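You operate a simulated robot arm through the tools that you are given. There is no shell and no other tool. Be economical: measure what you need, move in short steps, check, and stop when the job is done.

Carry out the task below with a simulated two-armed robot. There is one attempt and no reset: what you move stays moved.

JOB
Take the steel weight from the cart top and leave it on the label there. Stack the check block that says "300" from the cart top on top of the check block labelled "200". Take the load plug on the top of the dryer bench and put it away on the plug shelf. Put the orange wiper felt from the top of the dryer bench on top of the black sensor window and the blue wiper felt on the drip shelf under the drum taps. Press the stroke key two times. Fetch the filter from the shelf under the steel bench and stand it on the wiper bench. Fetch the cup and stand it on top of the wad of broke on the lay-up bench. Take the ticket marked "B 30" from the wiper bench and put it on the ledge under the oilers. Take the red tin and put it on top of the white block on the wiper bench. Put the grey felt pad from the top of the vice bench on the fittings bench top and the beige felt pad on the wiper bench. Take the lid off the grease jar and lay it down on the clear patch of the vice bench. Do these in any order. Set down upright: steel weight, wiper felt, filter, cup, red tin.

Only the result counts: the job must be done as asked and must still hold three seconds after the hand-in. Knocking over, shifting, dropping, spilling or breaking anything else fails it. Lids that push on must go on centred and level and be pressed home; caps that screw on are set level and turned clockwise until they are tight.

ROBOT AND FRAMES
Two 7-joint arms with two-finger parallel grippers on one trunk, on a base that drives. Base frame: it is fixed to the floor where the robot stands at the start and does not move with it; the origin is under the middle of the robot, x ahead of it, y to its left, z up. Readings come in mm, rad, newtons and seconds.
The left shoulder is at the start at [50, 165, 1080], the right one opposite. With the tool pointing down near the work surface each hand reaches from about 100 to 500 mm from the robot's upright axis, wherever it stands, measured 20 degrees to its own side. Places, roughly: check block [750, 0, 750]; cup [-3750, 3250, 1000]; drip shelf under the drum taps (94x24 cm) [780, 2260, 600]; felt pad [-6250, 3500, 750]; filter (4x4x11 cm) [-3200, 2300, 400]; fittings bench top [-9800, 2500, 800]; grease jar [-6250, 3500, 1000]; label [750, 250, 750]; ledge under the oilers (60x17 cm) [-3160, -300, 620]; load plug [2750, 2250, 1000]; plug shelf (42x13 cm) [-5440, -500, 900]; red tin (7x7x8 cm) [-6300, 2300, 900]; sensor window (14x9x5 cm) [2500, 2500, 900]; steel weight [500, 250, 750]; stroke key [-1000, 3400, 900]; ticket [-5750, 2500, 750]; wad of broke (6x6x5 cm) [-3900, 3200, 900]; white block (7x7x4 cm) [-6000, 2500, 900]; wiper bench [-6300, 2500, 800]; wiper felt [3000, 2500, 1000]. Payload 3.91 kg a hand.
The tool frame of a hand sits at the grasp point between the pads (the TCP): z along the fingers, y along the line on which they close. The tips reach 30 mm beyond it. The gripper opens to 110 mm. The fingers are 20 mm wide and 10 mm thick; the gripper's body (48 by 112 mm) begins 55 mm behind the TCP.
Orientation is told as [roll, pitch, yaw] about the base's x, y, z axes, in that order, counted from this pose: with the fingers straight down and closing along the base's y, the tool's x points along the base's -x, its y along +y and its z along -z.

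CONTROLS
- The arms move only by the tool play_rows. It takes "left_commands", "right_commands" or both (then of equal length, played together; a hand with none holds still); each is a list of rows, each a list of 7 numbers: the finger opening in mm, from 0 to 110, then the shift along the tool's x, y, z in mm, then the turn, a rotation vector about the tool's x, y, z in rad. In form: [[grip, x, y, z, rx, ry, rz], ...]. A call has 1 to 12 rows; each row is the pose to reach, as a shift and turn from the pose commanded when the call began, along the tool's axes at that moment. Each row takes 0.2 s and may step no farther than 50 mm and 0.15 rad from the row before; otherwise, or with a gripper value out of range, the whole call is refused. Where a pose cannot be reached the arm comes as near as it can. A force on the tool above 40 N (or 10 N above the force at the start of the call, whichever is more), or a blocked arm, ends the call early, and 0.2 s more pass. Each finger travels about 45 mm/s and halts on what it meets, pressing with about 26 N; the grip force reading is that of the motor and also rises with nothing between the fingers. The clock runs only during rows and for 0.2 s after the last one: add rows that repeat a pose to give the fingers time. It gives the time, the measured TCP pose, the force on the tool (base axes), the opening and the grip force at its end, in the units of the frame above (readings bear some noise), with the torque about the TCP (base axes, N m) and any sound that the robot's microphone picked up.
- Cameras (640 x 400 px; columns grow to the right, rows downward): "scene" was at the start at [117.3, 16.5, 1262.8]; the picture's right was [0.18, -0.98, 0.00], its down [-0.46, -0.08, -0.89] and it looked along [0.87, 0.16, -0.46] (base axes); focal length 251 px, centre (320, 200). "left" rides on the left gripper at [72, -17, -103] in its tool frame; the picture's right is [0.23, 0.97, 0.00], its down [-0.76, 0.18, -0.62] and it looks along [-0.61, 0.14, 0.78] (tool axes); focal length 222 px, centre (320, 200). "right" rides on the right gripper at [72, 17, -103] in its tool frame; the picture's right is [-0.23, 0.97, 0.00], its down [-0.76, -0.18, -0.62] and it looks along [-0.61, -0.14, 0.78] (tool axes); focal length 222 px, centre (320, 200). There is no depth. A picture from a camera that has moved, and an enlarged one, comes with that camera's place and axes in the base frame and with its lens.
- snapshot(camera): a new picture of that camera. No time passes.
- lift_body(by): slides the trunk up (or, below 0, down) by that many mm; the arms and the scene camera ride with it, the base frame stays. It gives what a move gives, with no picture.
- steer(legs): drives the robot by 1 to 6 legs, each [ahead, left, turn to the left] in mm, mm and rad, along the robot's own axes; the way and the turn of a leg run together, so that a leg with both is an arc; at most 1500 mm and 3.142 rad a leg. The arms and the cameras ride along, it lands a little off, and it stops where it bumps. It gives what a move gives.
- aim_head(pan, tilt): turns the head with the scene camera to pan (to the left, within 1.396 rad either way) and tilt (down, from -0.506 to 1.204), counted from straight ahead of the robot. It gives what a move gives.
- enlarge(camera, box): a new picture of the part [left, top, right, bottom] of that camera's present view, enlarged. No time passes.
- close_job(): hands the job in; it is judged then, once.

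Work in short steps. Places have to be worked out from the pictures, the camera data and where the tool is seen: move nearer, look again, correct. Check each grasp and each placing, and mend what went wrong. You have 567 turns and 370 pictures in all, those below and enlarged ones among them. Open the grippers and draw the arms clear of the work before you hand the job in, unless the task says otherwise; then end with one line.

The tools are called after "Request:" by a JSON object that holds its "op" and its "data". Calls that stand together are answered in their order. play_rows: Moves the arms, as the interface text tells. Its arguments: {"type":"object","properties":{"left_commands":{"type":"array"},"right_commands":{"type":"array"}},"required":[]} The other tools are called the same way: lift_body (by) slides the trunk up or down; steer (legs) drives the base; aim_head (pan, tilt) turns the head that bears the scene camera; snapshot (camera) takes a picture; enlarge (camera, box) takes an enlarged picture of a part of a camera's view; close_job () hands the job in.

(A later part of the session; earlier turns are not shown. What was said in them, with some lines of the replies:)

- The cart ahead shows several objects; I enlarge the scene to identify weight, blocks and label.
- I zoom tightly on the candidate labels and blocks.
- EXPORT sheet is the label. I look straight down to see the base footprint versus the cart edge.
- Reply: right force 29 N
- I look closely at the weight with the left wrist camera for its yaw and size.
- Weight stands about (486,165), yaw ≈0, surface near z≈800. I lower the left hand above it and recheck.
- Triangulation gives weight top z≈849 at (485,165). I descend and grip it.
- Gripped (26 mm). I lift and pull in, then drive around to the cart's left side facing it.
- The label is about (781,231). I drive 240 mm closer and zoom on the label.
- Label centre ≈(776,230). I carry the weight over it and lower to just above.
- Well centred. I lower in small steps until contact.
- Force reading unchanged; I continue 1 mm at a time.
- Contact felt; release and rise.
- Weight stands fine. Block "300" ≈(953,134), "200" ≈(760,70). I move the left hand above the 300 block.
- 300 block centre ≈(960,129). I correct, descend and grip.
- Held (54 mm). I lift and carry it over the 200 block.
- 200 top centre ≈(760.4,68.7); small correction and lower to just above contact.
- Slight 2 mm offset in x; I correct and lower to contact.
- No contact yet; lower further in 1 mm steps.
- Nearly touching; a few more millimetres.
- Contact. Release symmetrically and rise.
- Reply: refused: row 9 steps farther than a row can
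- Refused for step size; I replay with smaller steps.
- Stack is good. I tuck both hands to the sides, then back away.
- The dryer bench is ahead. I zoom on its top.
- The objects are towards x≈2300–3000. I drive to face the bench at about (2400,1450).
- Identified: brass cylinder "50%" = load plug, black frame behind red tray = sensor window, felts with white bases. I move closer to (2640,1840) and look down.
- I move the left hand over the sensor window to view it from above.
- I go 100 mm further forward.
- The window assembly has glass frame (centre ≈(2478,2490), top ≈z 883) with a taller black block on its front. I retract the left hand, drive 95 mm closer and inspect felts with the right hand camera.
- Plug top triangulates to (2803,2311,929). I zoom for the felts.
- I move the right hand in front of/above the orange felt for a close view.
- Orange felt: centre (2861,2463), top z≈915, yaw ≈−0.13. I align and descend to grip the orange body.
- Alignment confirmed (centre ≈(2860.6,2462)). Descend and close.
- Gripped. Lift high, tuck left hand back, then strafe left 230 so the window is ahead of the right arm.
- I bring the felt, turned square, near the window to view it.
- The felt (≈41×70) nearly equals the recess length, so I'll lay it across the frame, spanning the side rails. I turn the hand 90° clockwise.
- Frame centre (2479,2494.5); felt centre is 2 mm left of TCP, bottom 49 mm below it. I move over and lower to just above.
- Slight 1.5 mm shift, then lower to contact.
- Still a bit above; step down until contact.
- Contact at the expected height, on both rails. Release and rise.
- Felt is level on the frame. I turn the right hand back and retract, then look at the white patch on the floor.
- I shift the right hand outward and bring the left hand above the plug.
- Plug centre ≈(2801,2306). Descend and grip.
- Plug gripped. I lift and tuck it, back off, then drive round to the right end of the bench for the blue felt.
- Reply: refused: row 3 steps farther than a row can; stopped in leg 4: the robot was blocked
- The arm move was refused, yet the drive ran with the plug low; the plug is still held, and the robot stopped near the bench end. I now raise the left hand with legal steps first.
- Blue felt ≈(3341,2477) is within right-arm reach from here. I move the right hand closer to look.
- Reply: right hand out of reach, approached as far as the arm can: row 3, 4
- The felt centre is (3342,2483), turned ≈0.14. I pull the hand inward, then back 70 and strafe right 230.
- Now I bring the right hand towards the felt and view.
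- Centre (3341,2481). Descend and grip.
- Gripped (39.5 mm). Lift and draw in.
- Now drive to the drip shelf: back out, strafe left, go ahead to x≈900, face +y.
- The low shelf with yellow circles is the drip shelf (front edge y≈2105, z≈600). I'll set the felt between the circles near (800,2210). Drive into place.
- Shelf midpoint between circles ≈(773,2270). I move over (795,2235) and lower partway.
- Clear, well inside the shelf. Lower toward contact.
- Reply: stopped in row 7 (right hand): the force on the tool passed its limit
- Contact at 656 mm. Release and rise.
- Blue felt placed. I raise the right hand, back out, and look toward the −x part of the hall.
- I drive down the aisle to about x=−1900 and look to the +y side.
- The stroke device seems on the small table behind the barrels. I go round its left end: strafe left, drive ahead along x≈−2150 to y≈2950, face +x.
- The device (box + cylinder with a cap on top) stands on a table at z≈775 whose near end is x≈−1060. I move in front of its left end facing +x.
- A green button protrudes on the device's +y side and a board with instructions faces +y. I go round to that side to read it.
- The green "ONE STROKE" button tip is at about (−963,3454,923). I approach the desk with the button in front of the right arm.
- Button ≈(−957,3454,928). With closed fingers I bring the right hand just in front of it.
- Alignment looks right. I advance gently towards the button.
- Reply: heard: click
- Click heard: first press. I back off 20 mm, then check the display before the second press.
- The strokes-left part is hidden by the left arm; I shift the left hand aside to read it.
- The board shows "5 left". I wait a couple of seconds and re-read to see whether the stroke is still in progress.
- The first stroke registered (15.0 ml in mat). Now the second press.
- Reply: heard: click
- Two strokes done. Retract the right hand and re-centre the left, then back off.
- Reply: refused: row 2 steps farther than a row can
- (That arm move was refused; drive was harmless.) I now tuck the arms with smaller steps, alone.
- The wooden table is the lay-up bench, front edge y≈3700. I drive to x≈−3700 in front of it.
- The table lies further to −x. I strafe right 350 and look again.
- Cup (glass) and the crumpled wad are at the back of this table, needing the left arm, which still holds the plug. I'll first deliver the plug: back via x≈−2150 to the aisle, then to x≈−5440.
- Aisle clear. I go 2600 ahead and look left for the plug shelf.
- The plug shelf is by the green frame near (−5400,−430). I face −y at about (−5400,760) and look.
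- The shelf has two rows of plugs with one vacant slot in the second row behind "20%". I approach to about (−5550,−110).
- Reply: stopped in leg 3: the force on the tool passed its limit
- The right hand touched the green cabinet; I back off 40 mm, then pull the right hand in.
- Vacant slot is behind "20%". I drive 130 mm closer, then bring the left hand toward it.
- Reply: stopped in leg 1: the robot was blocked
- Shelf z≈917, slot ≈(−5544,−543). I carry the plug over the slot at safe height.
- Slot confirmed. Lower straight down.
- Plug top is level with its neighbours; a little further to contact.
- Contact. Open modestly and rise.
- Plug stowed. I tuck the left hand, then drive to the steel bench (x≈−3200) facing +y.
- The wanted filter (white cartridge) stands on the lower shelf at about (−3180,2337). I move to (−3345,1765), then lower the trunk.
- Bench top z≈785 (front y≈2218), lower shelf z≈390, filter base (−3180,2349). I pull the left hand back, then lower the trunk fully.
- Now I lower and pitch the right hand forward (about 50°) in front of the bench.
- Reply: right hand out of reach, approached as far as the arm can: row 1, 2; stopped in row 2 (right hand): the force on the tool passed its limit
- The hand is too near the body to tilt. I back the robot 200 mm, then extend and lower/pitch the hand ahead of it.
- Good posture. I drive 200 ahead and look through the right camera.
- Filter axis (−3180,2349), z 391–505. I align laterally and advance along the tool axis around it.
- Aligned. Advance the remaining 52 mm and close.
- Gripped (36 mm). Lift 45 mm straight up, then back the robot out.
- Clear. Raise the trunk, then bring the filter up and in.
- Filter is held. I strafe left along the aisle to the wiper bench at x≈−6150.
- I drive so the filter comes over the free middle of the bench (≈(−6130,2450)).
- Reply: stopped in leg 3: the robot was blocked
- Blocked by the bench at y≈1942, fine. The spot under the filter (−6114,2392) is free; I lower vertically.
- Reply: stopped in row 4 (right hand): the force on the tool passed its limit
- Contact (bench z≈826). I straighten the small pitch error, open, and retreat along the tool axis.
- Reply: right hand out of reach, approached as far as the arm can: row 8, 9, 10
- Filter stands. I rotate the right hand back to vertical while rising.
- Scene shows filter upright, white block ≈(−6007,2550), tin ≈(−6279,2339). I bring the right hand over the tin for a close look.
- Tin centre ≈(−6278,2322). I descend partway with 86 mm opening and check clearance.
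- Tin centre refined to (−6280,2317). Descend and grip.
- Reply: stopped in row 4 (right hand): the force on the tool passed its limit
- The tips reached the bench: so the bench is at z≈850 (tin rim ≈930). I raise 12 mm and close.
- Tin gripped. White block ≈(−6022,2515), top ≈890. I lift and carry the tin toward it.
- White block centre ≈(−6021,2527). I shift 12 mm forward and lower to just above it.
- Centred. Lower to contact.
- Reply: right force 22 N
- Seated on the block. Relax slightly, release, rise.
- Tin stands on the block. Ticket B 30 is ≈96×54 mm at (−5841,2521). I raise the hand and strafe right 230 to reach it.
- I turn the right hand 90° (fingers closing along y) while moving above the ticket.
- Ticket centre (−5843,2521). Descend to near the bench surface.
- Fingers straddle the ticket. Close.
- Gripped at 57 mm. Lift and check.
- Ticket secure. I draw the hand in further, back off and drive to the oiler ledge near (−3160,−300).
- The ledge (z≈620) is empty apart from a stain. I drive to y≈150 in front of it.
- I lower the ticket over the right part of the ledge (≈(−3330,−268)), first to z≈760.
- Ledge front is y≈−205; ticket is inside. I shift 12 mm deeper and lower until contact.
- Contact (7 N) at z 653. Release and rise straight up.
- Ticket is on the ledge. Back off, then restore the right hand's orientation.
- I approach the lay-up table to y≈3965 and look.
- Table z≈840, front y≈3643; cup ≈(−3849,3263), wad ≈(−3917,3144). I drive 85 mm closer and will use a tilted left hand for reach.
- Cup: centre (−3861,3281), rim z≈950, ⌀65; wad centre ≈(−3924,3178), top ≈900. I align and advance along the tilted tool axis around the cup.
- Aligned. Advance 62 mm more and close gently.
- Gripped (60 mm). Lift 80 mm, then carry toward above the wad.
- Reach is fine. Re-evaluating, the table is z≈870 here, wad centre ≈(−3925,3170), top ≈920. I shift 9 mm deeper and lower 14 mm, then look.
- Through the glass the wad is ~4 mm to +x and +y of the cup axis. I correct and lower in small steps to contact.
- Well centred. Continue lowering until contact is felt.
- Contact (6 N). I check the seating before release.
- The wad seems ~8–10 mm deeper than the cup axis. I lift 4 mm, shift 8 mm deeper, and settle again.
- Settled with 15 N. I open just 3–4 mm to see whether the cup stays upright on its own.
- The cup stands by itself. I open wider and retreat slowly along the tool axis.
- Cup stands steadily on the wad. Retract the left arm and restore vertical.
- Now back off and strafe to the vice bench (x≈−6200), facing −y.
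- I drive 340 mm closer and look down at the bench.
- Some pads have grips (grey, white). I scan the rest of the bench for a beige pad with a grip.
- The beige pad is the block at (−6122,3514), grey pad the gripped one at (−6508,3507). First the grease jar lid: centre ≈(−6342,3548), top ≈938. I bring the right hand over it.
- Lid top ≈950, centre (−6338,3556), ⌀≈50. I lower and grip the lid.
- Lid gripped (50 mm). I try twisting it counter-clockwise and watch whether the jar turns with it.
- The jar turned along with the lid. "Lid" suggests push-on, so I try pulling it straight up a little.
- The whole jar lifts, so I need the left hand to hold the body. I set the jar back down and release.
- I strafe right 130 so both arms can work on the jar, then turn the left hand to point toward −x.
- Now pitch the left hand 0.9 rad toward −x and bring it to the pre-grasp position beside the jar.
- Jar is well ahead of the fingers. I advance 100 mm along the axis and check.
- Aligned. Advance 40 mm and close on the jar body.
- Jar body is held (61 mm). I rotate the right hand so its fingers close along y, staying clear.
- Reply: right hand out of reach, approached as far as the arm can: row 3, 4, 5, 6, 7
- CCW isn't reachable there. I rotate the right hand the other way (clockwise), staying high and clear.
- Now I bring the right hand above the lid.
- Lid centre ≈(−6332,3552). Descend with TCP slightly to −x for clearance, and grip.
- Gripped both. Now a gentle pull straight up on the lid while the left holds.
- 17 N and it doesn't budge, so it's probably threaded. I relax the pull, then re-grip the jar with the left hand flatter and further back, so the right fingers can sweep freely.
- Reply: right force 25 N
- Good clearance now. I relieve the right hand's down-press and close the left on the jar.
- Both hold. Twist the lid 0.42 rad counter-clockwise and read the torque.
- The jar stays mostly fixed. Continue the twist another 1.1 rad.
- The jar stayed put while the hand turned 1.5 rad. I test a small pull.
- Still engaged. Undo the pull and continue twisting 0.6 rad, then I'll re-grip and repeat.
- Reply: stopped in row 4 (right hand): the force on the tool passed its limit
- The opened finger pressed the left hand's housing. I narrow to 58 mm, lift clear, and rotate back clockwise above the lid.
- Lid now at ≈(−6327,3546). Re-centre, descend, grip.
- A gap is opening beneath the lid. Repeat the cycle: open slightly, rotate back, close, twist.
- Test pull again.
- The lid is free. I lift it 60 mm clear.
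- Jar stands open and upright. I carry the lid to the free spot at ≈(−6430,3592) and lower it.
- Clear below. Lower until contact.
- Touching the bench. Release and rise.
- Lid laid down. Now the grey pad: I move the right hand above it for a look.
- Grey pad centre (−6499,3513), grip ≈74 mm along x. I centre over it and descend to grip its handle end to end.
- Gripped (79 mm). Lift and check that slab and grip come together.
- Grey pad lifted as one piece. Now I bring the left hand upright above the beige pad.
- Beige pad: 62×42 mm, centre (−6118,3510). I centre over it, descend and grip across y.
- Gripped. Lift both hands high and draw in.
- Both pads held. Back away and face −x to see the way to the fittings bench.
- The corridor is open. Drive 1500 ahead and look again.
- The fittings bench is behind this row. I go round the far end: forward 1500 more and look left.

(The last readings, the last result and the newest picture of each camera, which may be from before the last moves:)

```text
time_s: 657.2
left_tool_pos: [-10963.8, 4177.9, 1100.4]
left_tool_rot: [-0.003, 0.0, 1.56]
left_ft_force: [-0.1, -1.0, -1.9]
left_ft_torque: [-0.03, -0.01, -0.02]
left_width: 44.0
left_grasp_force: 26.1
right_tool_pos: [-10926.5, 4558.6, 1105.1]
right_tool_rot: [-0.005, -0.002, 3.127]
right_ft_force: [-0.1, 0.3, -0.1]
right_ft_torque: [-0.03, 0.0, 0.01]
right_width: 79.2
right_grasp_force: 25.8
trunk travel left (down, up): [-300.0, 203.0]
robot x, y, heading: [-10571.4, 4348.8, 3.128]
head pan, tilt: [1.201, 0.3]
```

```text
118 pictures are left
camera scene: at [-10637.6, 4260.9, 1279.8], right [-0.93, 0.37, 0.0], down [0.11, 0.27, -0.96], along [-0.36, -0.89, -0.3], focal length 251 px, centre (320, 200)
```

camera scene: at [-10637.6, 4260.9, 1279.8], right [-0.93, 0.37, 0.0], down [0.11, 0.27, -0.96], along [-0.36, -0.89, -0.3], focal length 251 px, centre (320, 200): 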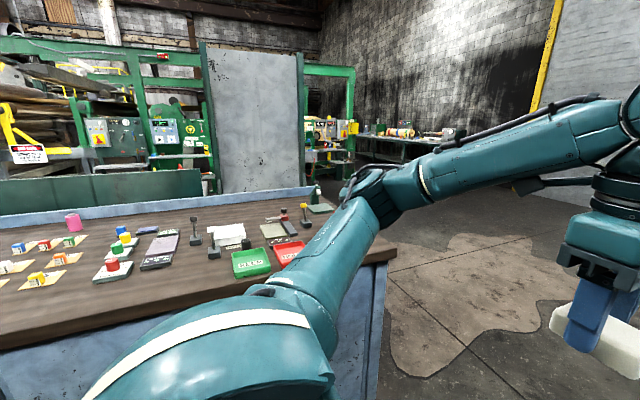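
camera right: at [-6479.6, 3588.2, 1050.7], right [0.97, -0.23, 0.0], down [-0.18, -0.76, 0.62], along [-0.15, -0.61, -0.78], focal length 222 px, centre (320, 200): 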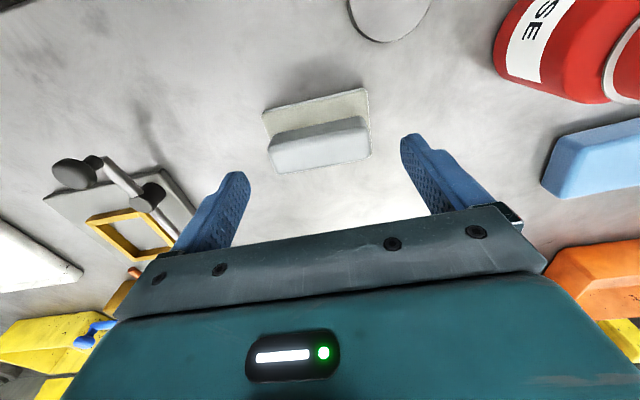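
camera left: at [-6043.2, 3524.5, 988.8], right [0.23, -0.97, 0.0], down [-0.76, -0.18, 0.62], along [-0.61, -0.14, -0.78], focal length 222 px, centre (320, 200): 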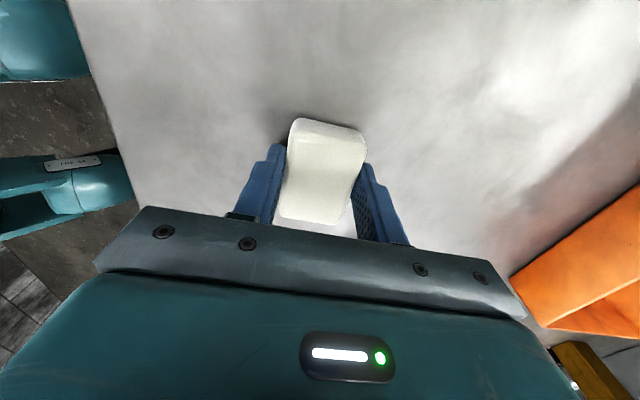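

I continue round the end: forward 1050, turn left, then drive toward the aisle side.

Request:
{"op": "steer", "data": {"legs": [[1050, 0, 0.013], [0, 0, 1.571]]}}

Request:
{"op": "aim_head", "data": {"pan": 0, "tilt": 0.3}}

Request:
{"op": "snapshot", "data": {"camera": "scene"}}

```text
time_s: 666.5
left_tool_pos: [-11457.5, 3964.6, 1101.1]
left_tool_rot: [-0.004, -0.001, -3.139]
left_ft_force: [0.0, -0.1, -0.5]
left_ft_torque: [0.0, 0.01, -0.02]
left_width: 44.1
left_grasp_force: 26.3
right_tool_pos: [-11839.1, 3995.5, 1106.0]
right_tool_rot: [-0.006, -0.003, -1.568]
right_ft_force: [0.4, -0.1, -0.4]
right_ft_torque: [0.02, -0.01, 0.0]
right_width: 78.9
right_grasp_force: 26.0
trunk travel left (down, up): [-300.0, 203.0]
robot x, y, heading: [-11635.1, 4350.1, -1.572]
head pan, tilt: [1.201, 0.3]
```

```text
time_s: 667.9
left_tool_pos: [-11457.8, 3963.9, 1100.7]
left_tool_rot: [-0.004, 0.0, -3.138]
left_ft_force: [1.1, -0.4, -0.5]
left_ft_torque: [0.01, -0.02, -0.01]
left_width: 43.9
left_grasp_force: 26.0
right_tool_pos: [-11838.8, 3995.9, 1106.4]
right_tool_rot: [-0.007, -0.001, -1.569]
right_ft_force: [0.0, 0.1, -0.4]
right_ft_torque: [0.04, 0.01, -0.01]
right_width: 78.8
right_grasp_force: 26.1
trunk travel left (down, up): [-300.0, 203.0]
robot x, y, heading: [-11637.6, 4354.2, -1.568]
head pan, tilt: [0.0, 0.3]
```

```text
117 pictures are left
camera scene: at [-11633.7, 4231.4, 1279.8], right [-1.0, 0.0, 0.0], down [0.0, 0.3, -0.96], along [0.0, -0.96, -0.3], focal length 251 px, centre (320, 200)
```

scene: 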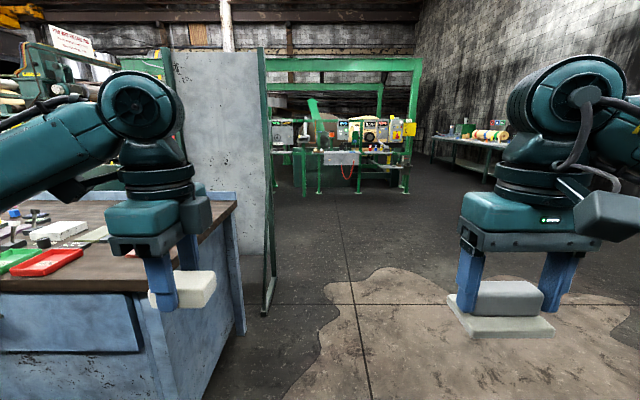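

The left elbow might graze the board, so I strafe right 260 and then drive ahead to y≈1450, then face +x.

Request:
{"op": "steer", "data": {"legs": [[0, -260, 0], [1500, 0, 0], [1400, 0, 0], [0, 0, 1.571]]}}

Request:
{"op": "aim_head", "data": {"pan": 0.3, "tilt": 0.25}}

Request:
{"op": "snapshot", "data": {"camera": "scene"}}

```text
time_s: 687.2
left_tool_pos: [-11500.3, 1626.8, 1101.2]
left_tool_rot: [-0.003, 0.0, -1.569]
left_ft_force: [-0.7, 0.1, -1.2]
left_ft_torque: [-0.03, -0.03, 0.0]
left_width: 44.1
left_grasp_force: 26.5
right_tool_pos: [-11530.8, 1243.1, 1106.2]
right_tool_rot: [-0.005, -0.002, 0.0]
right_ft_force: [0.1, -0.6, -0.8]
right_ft_torque: [-0.03, 0.02, -0.01]
right_width: 79.1
right_grasp_force: 25.5
trunk travel left (down, up): [-300.0, 203.0]
robot x, y, heading: [-11890.9, 1450.2, 0.005]
head pan, tilt: [0.0, 0.3]
```

```text
time_s: 688.0
left_tool_pos: [-11500.2, 1625.5, 1101.3]
left_tool_rot: [-0.002, 0.002, -1.569]
left_ft_force: [-0.5, -0.5, -0.3]
left_ft_torque: [0.01, -0.01, 0.02]
left_width: 43.9
left_grasp_force: 25.2
right_tool_pos: [-11532.0, 1244.9, 1105.6]
right_tool_rot: [-0.003, -0.002, 0.0]
right_ft_force: [0.2, -0.6, -1.4]
right_ft_torque: [0.01, 0.01, 0.04]
right_width: 78.9
right_grasp_force: 25.9
trunk travel left (down, up): [-300.0, 203.0]
robot x, y, heading: [-11889.5, 1451.3, 0.002]
head pan, tilt: [0.3, 0.25]
```

```text
116 pictures are left
camera scene: at [-11772.8, 1478.9, 1284.5], right [0.3, -0.95, 0.0], down [-0.24, -0.07, -0.97], along [0.93, 0.29, -0.25], focal length 251 px, centre (320, 200)
```

scene: 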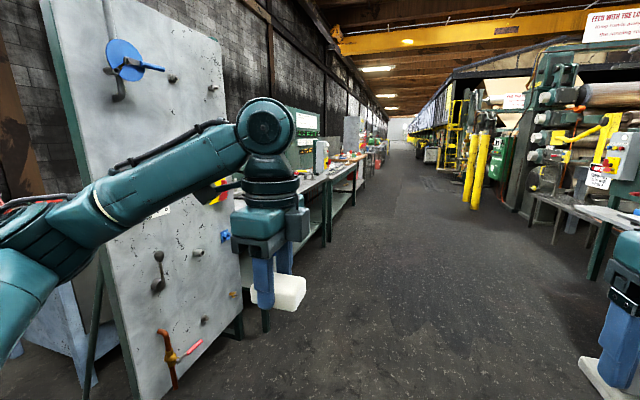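

I strafe right 150, drive ahead to x≈−9800, then face +y.

Request:
{"op": "steer", "data": {"legs": [[0, -150, 0], [1050, 0, 0], [1030, 0, 0], [0, 0, 1.571]]}}

Request:
{"op": "aim_head", "data": {"pan": 0, "tilt": 0.35}}

Request:
{"op": "snapshot", "data": {"camera": "scene"}}

```text
time_s: 703.0
left_tool_pos: [-9998.3, 1699.4, 1100.9]
left_tool_rot: [-0.002, -0.001, -0.001]
left_ft_force: [0.0, 0.0, -0.6]
left_ft_torque: [-0.01, -0.01, 0.0]
left_width: 43.9
left_grasp_force: 26.0
right_tool_pos: [-9617.2, 1667.7, 1105.8]
right_tool_rot: [-0.007, -0.001, 1.569]
right_ft_force: [0.0, -0.3, -0.7]
right_ft_torque: [0.0, -0.02, 0.02]
right_width: 79.1
right_grasp_force: 25.7
trunk travel left (down, up): [-300.0, 203.0]
robot x, y, heading: [-9820.8, 1311.4, 1.571]
head pan, tilt: [0.3, 0.25]
```

```text
time_s: 703.8
left_tool_pos: [-9999.6, 1700.2, 1100.9]
left_tool_rot: [-0.002, -0.001, 0.0]
left_ft_force: [-0.9, -0.4, -0.2]
left_ft_torque: [0.02, -0.01, 0.0]
left_width: 43.9
left_grasp_force: 26.3
right_tool_pos: [-9616.9, 1667.3, 1105.6]
right_tool_rot: [-0.006, -0.001, 1.57]
right_ft_force: [1.0, -0.2, 0.3]
right_ft_torque: [0.0, 0.03, 0.03]
right_width: 79.3
right_grasp_force: 25.8
trunk travel left (down, up): [-300.0, 203.0]
robot x, y, heading: [-9825.6, 1310.4, 1.568]
head pan, tilt: [0.0, 0.351]
```

```text
115 pictures are left
camera scene: at [-9827.1, 1432.5, 1275.1], right [1.0, 0.0, 0.0], down [0.0, -0.34, -0.94], along [0.0, 0.94, -0.34], focal length 251 px, centre (320, 200)
```

scene: 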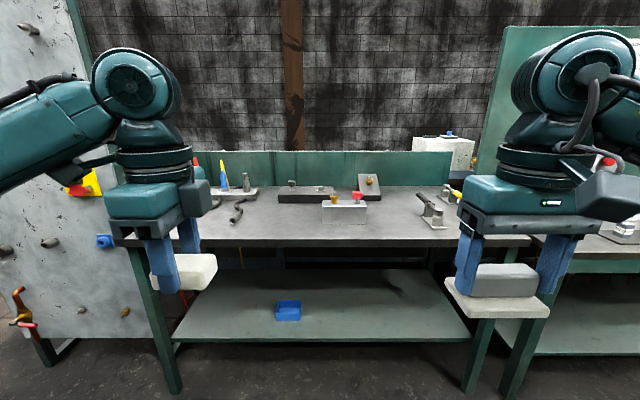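

Request:
{"op": "enlarge", "data": {"camera": "scene", "box": [190, 150, 490, 260]}}

```text
2.13 times, centred on (340, 205) of scene
camera zoom: at [-9827.1, 1432.5, 1275.1], right [1.0, 0.0, 0.0], down [0.0, -0.34, -0.94], along [0.0, 0.94, -0.34], focal length 536 px, centre (277, 189)
```

zoom: 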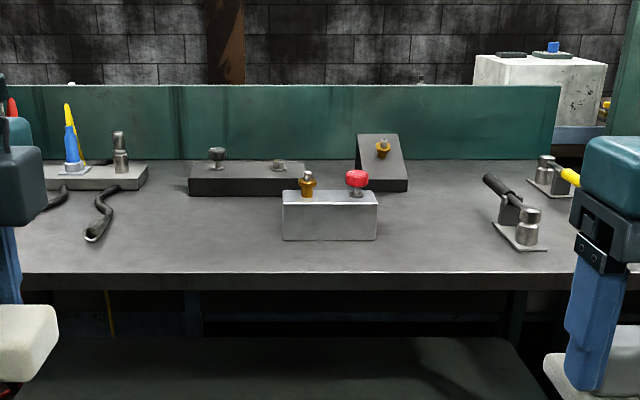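

Free area right of the white manifold ≈(−9512,2400). I drive into place.

Request:
{"op": "steer", "data": {"legs": [[0, -105, 0], [620, 0, 0]]}}

Request:
{"op": "aim_head", "data": {"pan": -0.2, "tilt": 0.7}}

Request:
{"op": "snapshot", "data": {"camera": "scene"}}

```text
time_s: 708.1
left_tool_pos: [-9898.6, 2316.1, 1100.9]
left_tool_rot: [-0.005, 0.0, 0.008]
left_ft_force: [-0.4, 0.9, -0.5]
left_ft_torque: [-0.02, -0.02, 0.0]
left_width: 43.7
left_grasp_force: 25.9
right_tool_pos: [-9517.1, 2287.4, 1105.7]
right_tool_rot: [-0.007, -0.001, 1.577]
right_ft_force: [-0.4, -0.7, -0.6]
right_ft_torque: [0.01, -0.02, 0.01]
right_width: 79.1
right_grasp_force: 25.9
trunk travel left (down, up): [-300.0, 203.0]
robot x, y, heading: [-9717.4, 1926.5, 1.574]
head pan, tilt: [0.0, 0.351]
```

```text
time_s: 708.9
left_tool_pos: [-9899.1, 2315.2, 1100.3]
left_tool_rot: [-0.002, -0.001, 0.007]
left_ft_force: [0.2, 0.5, -0.8]
left_ft_torque: [-0.03, -0.04, 0.02]
left_width: 44.0
left_grasp_force: 26.1
right_tool_pos: [-9517.5, 2288.8, 1106.1]
right_tool_rot: [-0.004, -0.002, 1.575]
right_ft_force: [0.1, -0.1, -0.3]
right_ft_torque: [-0.02, 0.02, 0.02]
right_width: 79.1
right_grasp_force: 26.4
trunk travel left (down, up): [-300.0, 203.0]
robot x, y, heading: [-9722.2, 1927.5, 1.579]
head pan, tilt: [-0.201, 0.7]
```

```text
113 pictures are left
camera scene: at [-9707.8, 2041.3, 1243.7], right [0.98, -0.19, 0.0], down [-0.12, -0.63, -0.77], along [0.15, 0.75, -0.64], focal length 251 px, centre (320, 200)
```

scene: 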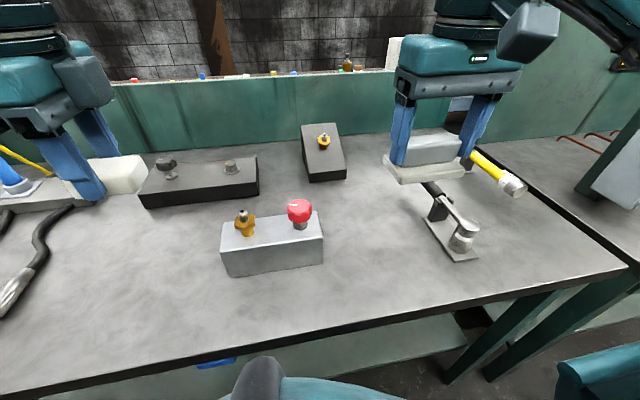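

Gap centre ≈(−9505,2350). I move there and lower.

Request:
{"op": "play_rows", "data": {"right_commands": [[60, -20, -4, 15, 0, 0, 0], [60, -40, -8, 45, 0, 0, 0], [60, -60, -10, 80, 0, 0, 0], [60, -60, -10, 120, 0, 0, 0], [60, -60, -10, 160, 0, 0, 0], [60, -60, -10, 190, 0, 0, 0]]}}

Request:
{"op": "snapshot", "data": {"camera": "scene"}}

Request:
{"op": "snapshot", "data": {"camera": "right"}}

```text
time_s: 710.3
left_tool_pos: [-9898.7, 2317.8, 1100.8]
left_tool_rot: [-0.001, 0.0, 0.006]
left_ft_force: [0.4, -0.5, 0.3]
left_ft_torque: [0.02, -0.02, 0.03]
left_width: 43.9
left_grasp_force: 26.2
right_tool_pos: [-9506.2, 2347.3, 916.4]
right_tool_rot: [-0.006, -0.002, 1.576]
right_ft_force: [0.8, -0.7, -0.5]
right_ft_torque: [-0.02, 0.01, 0.01]
right_width: 79.3
right_grasp_force: 25.5
trunk travel left (down, up): [-300.0, 203.0]
robot x, y, heading: [-9723.1, 1932.8, 1.569]
head pan, tilt: [-0.201, 0.7]
```

```text
112 pictures are left
camera scene: at [-9707.7, 2041.3, 1243.7], right [0.98, -0.19, 0.0], down [-0.12, -0.63, -0.76], along [0.15, 0.75, -0.64], focal length 251 px, centre (320, 200)
```

scene: 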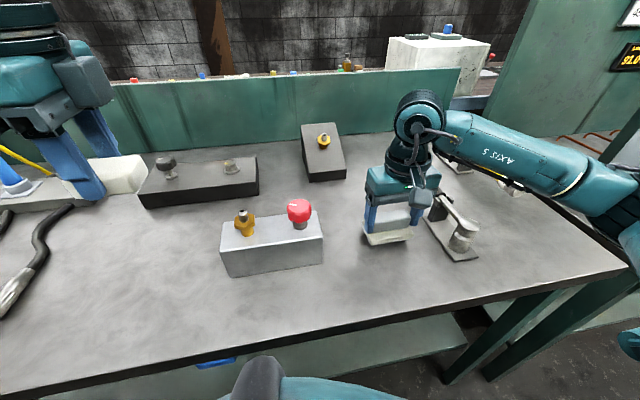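

```text
111 pictures are left
camera right: at [-9522.4, 2274.7, 1019.4], right [-0.98, 0.22, 0.0], down [0.17, 0.76, 0.63], along [0.14, 0.61, -0.78], focal length 222 px, centre (320, 200)
```

right: 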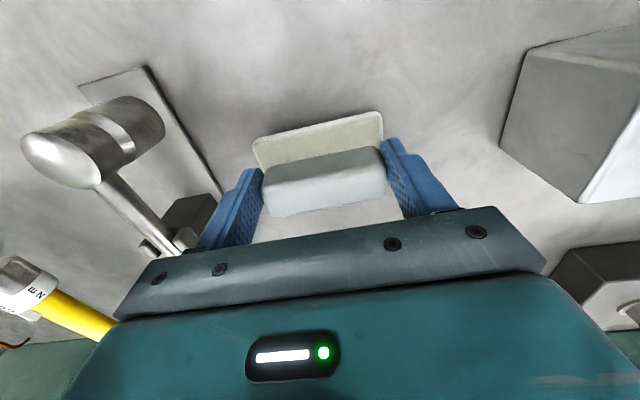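

The clamp is near the right finger; I shift 40 mm toward −x and lower to contact.

Request:
{"op": "play_rows", "data": {"right_commands": [[60, 5, 20, 0, 0, 0, 0], [60, 10, 40, 0, 0, 0, 0], [60, 10, 40, 20, 0, 0, 0], [60, 10, 40, 30, 0, 0, 0], [60, 10, 40, 36, 0, 0, 0], [60, 10, 40, 40, 0, 0, 0], [60, 10, 40, 44, 0, 0, 0], [60, 10, 40, 48, 0, 0, 0], [60, 10, 40, 52, 0, 0, 0], [60, 10, 40, 56, 0, 0, 0], [60, 10, 40, 60, 0, 0, 0]]}}

Request:
{"op": "enlarge", "data": {"camera": "scene", "box": [300, 150, 460, 280]}}

```text
time_s: 711.3
left_tool_pos: [-9899.0, 2316.2, 1101.3]
left_tool_rot: [-0.003, 0.001, 0.007]
left_ft_force: [0.4, -0.1, -0.5]
left_ft_torque: [0.02, 0.01, 0.01]
left_width: 43.8
left_grasp_force: 25.7
right_tool_pos: [-9547.0, 2337.0, 893.7]
right_tool_rot: [0.0, -0.012, 1.578]
right_ft_force: [0.8, -3.5, 15.8]
right_ft_torque: [-0.52, -0.11, 0.07]
right_width: 79.6
right_grasp_force: 26.0
trunk travel left (down, up): [-300.0, 203.0]
robot x, y, heading: [-9723.3, 1927.7, 1.575]
head pan, tilt: [-0.201, 0.7]
stopped in row 5 (right hand): the force on the tool passed its limit (the readings are from after the stop); the commanded pose is now the measured one
```

```text
3.08 times, centred on (380, 215) of scene
camera zoom: at [-9708.1, 2040.0, 1243.8], right [0.98, -0.19, 0.0], down [-0.12, -0.63, -0.77], along [0.15, 0.75, -0.64], focal length 773 px, centre (135, 154)
```

zoom: 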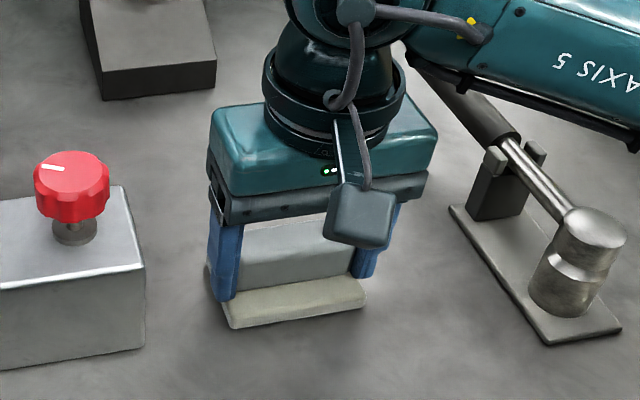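

Pad is down on the bench. Release and rise.

Request:
{"op": "play_rows", "data": {"right_commands": [[85, 0, 0, -1, 0, 0.01, 0], [100, 0, 0, -1, 0, 0.01, 0], [100, 0, 0, -1, 0, 0.01, 0], [100, 0, 0, -1, 0, 0.01, 0], [100, 0, 0, -30, 0, 0.01, 0], [100, 0, 0, -70, 0, 0.01, 0], [100, 0, 0, -110, 0, 0.01, 0], [90, 0, 0, -150, 0, 0.01, 0], [70, 20, 0, -190, 0, 0.01, 0], [60, 40, -20, -215, 0, 0.01, 0]]}}

Request:
{"op": "enlarge", "data": {"camera": "scene", "box": [300, 150, 460, 280]}}

```text
time_s: 713.5
left_tool_pos: [-9898.5, 2317.8, 1101.6]
left_tool_rot: [-0.001, -0.001, 0.007]
left_ft_force: [0.0, 0.5, -0.4]
left_ft_torque: [-0.01, 0.0, -0.01]
left_width: 43.7
left_grasp_force: 25.8
right_tool_pos: [-9525.9, 2295.1, 1107.2]
right_tool_rot: [0.001, 0.0, 1.577]
right_ft_force: [0.3, -0.7, -1.2]
right_ft_torque: [-0.02, 0.0, 0.0]
right_width: 59.9
right_grasp_force: 0.1
trunk travel left (down, up): [-300.0, 203.0]
robot x, y, heading: [-9722.2, 1928.5, 1.577]
head pan, tilt: [-0.201, 0.7]
```

```text
3.08 times, centred on (380, 215) of scene
camera zoom: at [-9707.4, 2040.6, 1243.7], right [0.98, -0.19, 0.0], down [-0.12, -0.63, -0.77], along [0.15, 0.75, -0.64], focal length 773 px, centre (135, 154)
```

zoom: 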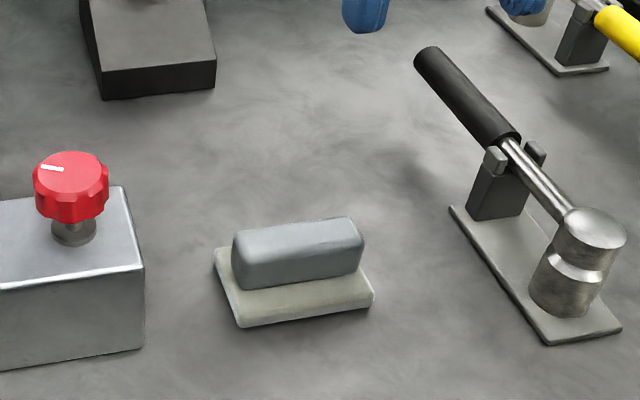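

Grey pad placed. Now drive to the wiper bench with the beige pad.

Request:
{"op": "steer", "data": {"legs": [[-580, 0, -0.006], [0, -1300, 0], [0, -1300, 0], [0, -1028, 0]]}}

Request:
{"op": "aim_head", "data": {"pan": 0.1, "tilt": 0.5}}

Request:
{"op": "snapshot", "data": {"camera": "scene"}}

```text
time_s: 734.0
left_tool_pos: [-6274.7, 1726.3, 1101.1]
left_tool_rot: [-0.002, -0.001, -0.009]
left_ft_force: [0.3, 0.7, -0.2]
left_ft_torque: [0.01, -0.01, 0.0]
left_width: 43.9
left_grasp_force: 25.7
right_tool_pos: [-5902.4, 1699.1, 1107.0]
right_tool_rot: [-0.001, 0.0, 1.56]
right_ft_force: [-0.2, -0.3, 0.7]
right_ft_torque: [-0.02, -0.02, -0.02]
right_width: 59.7
right_grasp_force: 0.0
trunk travel left (down, up): [-300.0, 203.0]
robot x, y, heading: [-6103.8, 1337.6, 1.563]
head pan, tilt: [-0.201, 0.7]
```

```text
time_s: 734.8
left_tool_pos: [-6275.3, 1727.3, 1100.2]
left_tool_rot: [-0.003, 0.0, -0.008]
left_ft_force: [0.0, 0.9, -0.2]
left_ft_torque: [0.02, -0.02, -0.03]
left_width: 44.0
left_grasp_force: 25.6
right_tool_pos: [-5902.7, 1699.2, 1106.1]
right_tool_rot: [-0.001, 0.0, 1.561]
right_ft_force: [-0.5, -0.1, -0.3]
right_ft_torque: [-0.03, 0.0, 0.0]
right_width: 60.1
right_grasp_force: 0.1
trunk travel left (down, up): [-300.0, 203.0]
robot x, y, heading: [-6107.5, 1339.4, 1.563]
head pan, tilt: [0.099, 0.499]
```

```text
108 pictures are left
camera scene: at [-6113.9, 1455.6, 1261.3], right [1.0, 0.09, 0.0], down [0.04, -0.48, -0.88], along [-0.08, 0.87, -0.48], focal length 251 px, centre (320, 200)
```

scene: 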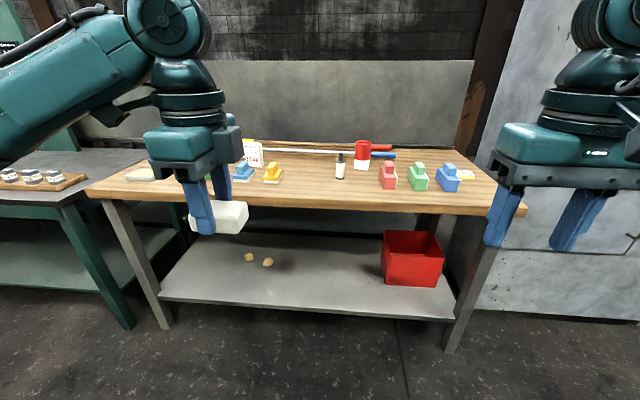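

Everything on the wiper bench still stands. I drive in.

Request:
{"op": "steer", "data": {"legs": [[575, 0, 0.007]]}}

Request:
{"op": "aim_head", "data": {"pan": 0.2, "tilt": 0.75}}

Request:
{"op": "snapshot", "data": {"camera": "scene"}}

```text
time_s: 738.0
left_tool_pos: [-6273.6, 2302.8, 1101.4]
left_tool_rot: [0.0, 0.0, -0.003]
left_ft_force: [-0.6, 0.0, -0.9]
left_ft_torque: [-0.02, -0.01, 0.01]
left_width: 43.8
left_grasp_force: 25.7
right_tool_pos: [-5901.8, 2277.2, 1106.8]
right_tool_rot: [0.0, -0.001, 1.569]
right_ft_force: [0.0, 0.1, -0.1]
right_ft_torque: [0.03, 0.0, -0.01]
right_width: 60.0
right_grasp_force: 0.1
trunk travel left (down, up): [-300.0, 203.0]
robot x, y, heading: [-6101.9, 1913.6, 1.571]
head pan, tilt: [0.099, 0.499]
```

```text
time_s: 738.8
left_tool_pos: [-6273.0, 2302.5, 1100.0]
left_tool_rot: [-0.001, 0.0, -0.003]
left_ft_force: [0.0, 0.7, 0.0]
left_ft_torque: [-0.03, -0.01, -0.04]
left_width: 44.0
left_grasp_force: 26.1
right_tool_pos: [-5901.6, 2277.1, 1106.5]
right_tool_rot: [-0.001, -0.001, 1.567]
right_ft_force: [0.3, -1.0, -0.4]
right_ft_torque: [0.01, -0.01, -0.02]
right_width: 59.9
right_grasp_force: 0.1
trunk travel left (down, up): [-300.0, 203.0]
robot x, y, heading: [-6101.1, 1912.6, 1.566]
head pan, tilt: [0.201, 0.75]
```

```text
107 pictures are left
camera scene: at [-6118.7, 2022.9, 1239.5], right [0.98, 0.2, 0.0], down [0.13, -0.67, -0.73], along [-0.14, 0.72, -0.68], focal length 251 px, centre (320, 200)
```

scene: 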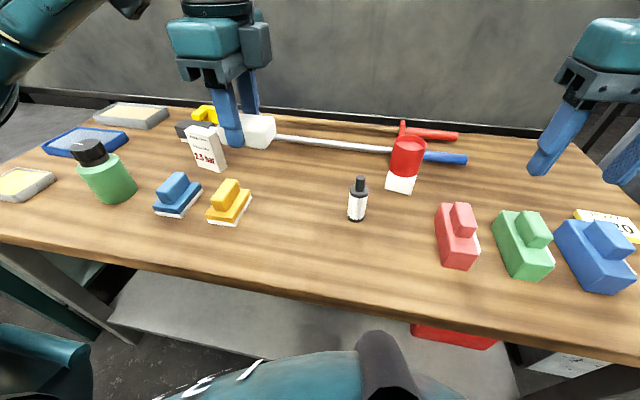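

Free spot at ≈(−6260,2318). Lower the beige pad there.

Request:
{"op": "play_rows", "data": {"left_commands": [[28, -6, 8, 35, 0, 0, 0], [28, -13, 15, 80, 0, 0, 0], [28, -13, 15, 125, 0, 0, 0], [28, -13, 15, 165, 0, 0, 0], [28, -13, 15, 195, 0, 0, 0], [28, -13, 15, 203, 0, 0, 0], [28, -13, 15, 207, 0, 0, 0], [28, -13, 15, 210, 0, 0, 0], [28, -13, 15, 213, 0, 0, 0], [28, -13, 15, 216, 0, 0, 0]]}}

Request:
{"op": "snapshot", "data": {"camera": "left"}}

Request:
{"op": "enlarge", "data": {"camera": "scene", "box": [180, 120, 380, 260]}}

```text
time_s: 741.0
left_tool_pos: [-6259.9, 2316.2, 884.5]
left_tool_rot: [-0.003, 0.0, -0.001]
left_ft_force: [-0.5, -1.2, 2.5]
left_ft_torque: [0.03, -0.08, -0.01]
left_width: 43.8
left_grasp_force: 26.0
right_tool_pos: [-5901.0, 2277.7, 1106.7]
right_tool_rot: [-0.001, -0.002, 1.568]
right_ft_force: [0.3, -0.4, -0.8]
right_ft_torque: [0.0, 0.0, 0.02]
right_width: 60.3
right_grasp_force: 0.1
trunk travel left (down, up): [-300.0, 203.0]
robot x, y, heading: [-6098.5, 1914.3, 1.566]
head pan, tilt: [0.201, 0.75]
```

```text
106 pictures are left
camera left: at [-6332.9, 2299.0, 988.9], right [-0.22, 0.97, 0.0], down [0.76, 0.18, 0.62], along [0.61, 0.14, -0.78], focal length 222 px, centre (320, 200)
```

left: 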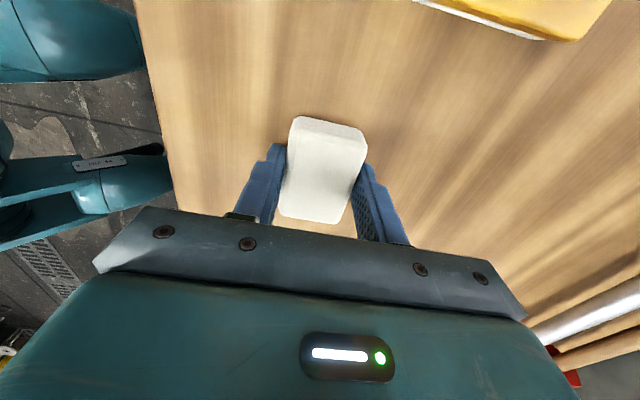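

```text
2.86 times, centred on (280, 190) of scene
camera zoom: at [-6118.7, 2022.5, 1239.5], right [0.98, 0.2, 0.0], down [0.13, -0.67, -0.73], along [-0.14, 0.72, -0.68], focal length 718 px, centre (434, 229)
```

zoom: 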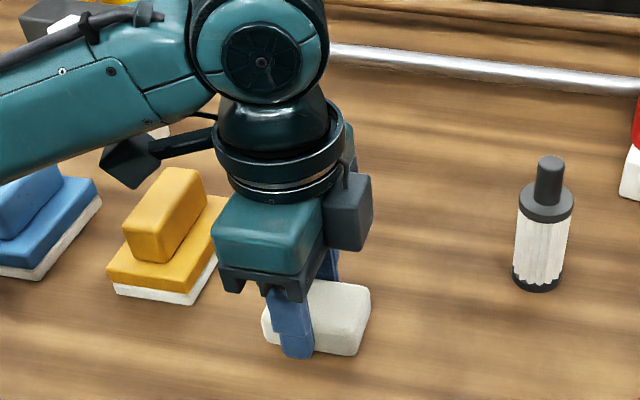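

Contact. Release and rise straight up.

Request:
{"op": "play_rows", "data": {"left_commands": [[55, 0, 0, 0, 0, 0, 0], [70, 0, 0, 0, 0, 0, 0], [70, 0, 0, 0, 0, 0, 0], [70, 0, 0, -30, 0, 0, 0], [70, 0, 0, -75, 0, 0, 0], [70, 0, 0, -120, 0, 0, 0], [70, 0, 0, -165, 0, 0, 0], [70, 0, 0, -210, 0, 0, 0]]}}

Request:
{"op": "snapshot", "data": {"camera": "scene"}}

```text
time_s: 742.8
left_tool_pos: [-6259.3, 2316.2, 1094.7]
left_tool_rot: [-0.002, 0.001, -0.003]
left_ft_force: [-0.5, -0.4, 1.0]
left_ft_torque: [0.01, -0.02, -0.02]
left_width: 70.0
left_grasp_force: 0.1
right_tool_pos: [-5900.7, 2278.7, 1105.7]
right_tool_rot: [-0.001, 0.0, 1.567]
right_ft_force: [-1.2, 0.7, 0.9]
right_ft_torque: [0.0, 0.0, -0.01]
right_width: 60.0
right_grasp_force: 0.1
trunk travel left (down, up): [-300.0, 203.0]
robot x, y, heading: [-6097.9, 1911.3, 1.57]
head pan, tilt: [0.201, 0.75]
```

```text
104 pictures are left
camera scene: at [-6118.4, 2022.4, 1239.4], right [0.98, 0.2, 0.0], down [0.13, -0.67, -0.73], along [-0.14, 0.72, -0.68], focal length 251 px, centre (320, 200)
```

scene: 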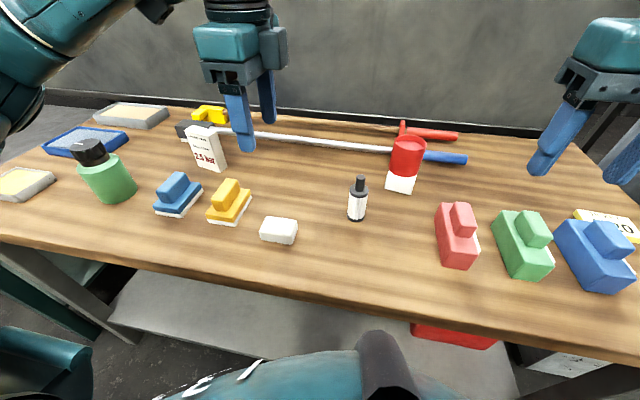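

All items are placed. I back the robot away from the bench with grippers open and take a final check.

Request:
{"op": "steer", "data": {"legs": [[-500, 0, 0]]}}

Request:
{"op": "snapshot", "data": {"camera": "scene"}}

```text
time_s: 745.8
left_tool_pos: [-6261.4, 1814.5, 1095.8]
left_tool_rot: [-0.002, -0.001, -0.004]
left_ft_force: [0.0, -0.4, 0.8]
left_ft_torque: [0.04, 0.02, 0.01]
left_width: 70.1
left_grasp_force: 0.0
right_tool_pos: [-5902.5, 1774.9, 1106.3]
right_tool_rot: [0.001, 0.0, 1.567]
right_ft_force: [-0.8, -1.6, -0.3]
right_ft_torque: [-0.01, -0.03, 0.02]
right_width: 60.2
right_grasp_force: 0.0
trunk travel left (down, up): [-300.0, 203.0]
robot x, y, heading: [-6105.2, 1412.4, 1.565]
head pan, tilt: [0.201, 0.75]
```

```text
103 pictures are left
camera scene: at [-6120.2, 1520.7, 1239.5], right [0.98, 0.2, 0.0], down [0.13, -0.67, -0.73], along [-0.14, 0.72, -0.68], focal length 251 px, centre (320, 200)
```

scene: 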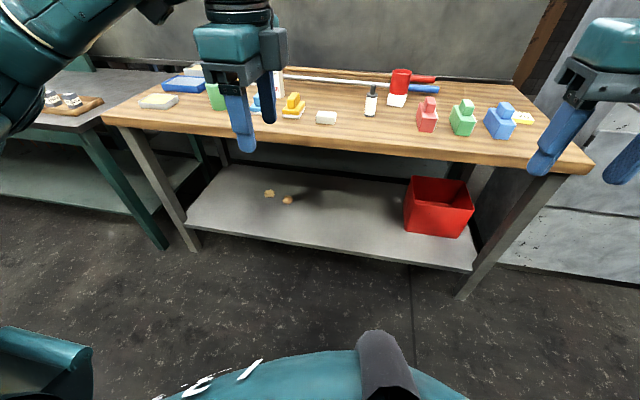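

Everything stands as required and the arms are clear; I hand the job in.

Request:
{"op": "close_job", "data": {}}

```text
The job is handed in.
```

All the tasks on your list were carried out and the job has been handed in with the grippers open and the arms clear. Two readings were mine: I put the grease lid on free space in front of the jar, as no "clear patch" was marked, and took the plain cream block as the beige pad. The jar shifted about 1–2 cm while I unscrewed the lid, and the right hand lightly touched the green cabinet by the plug shelf.
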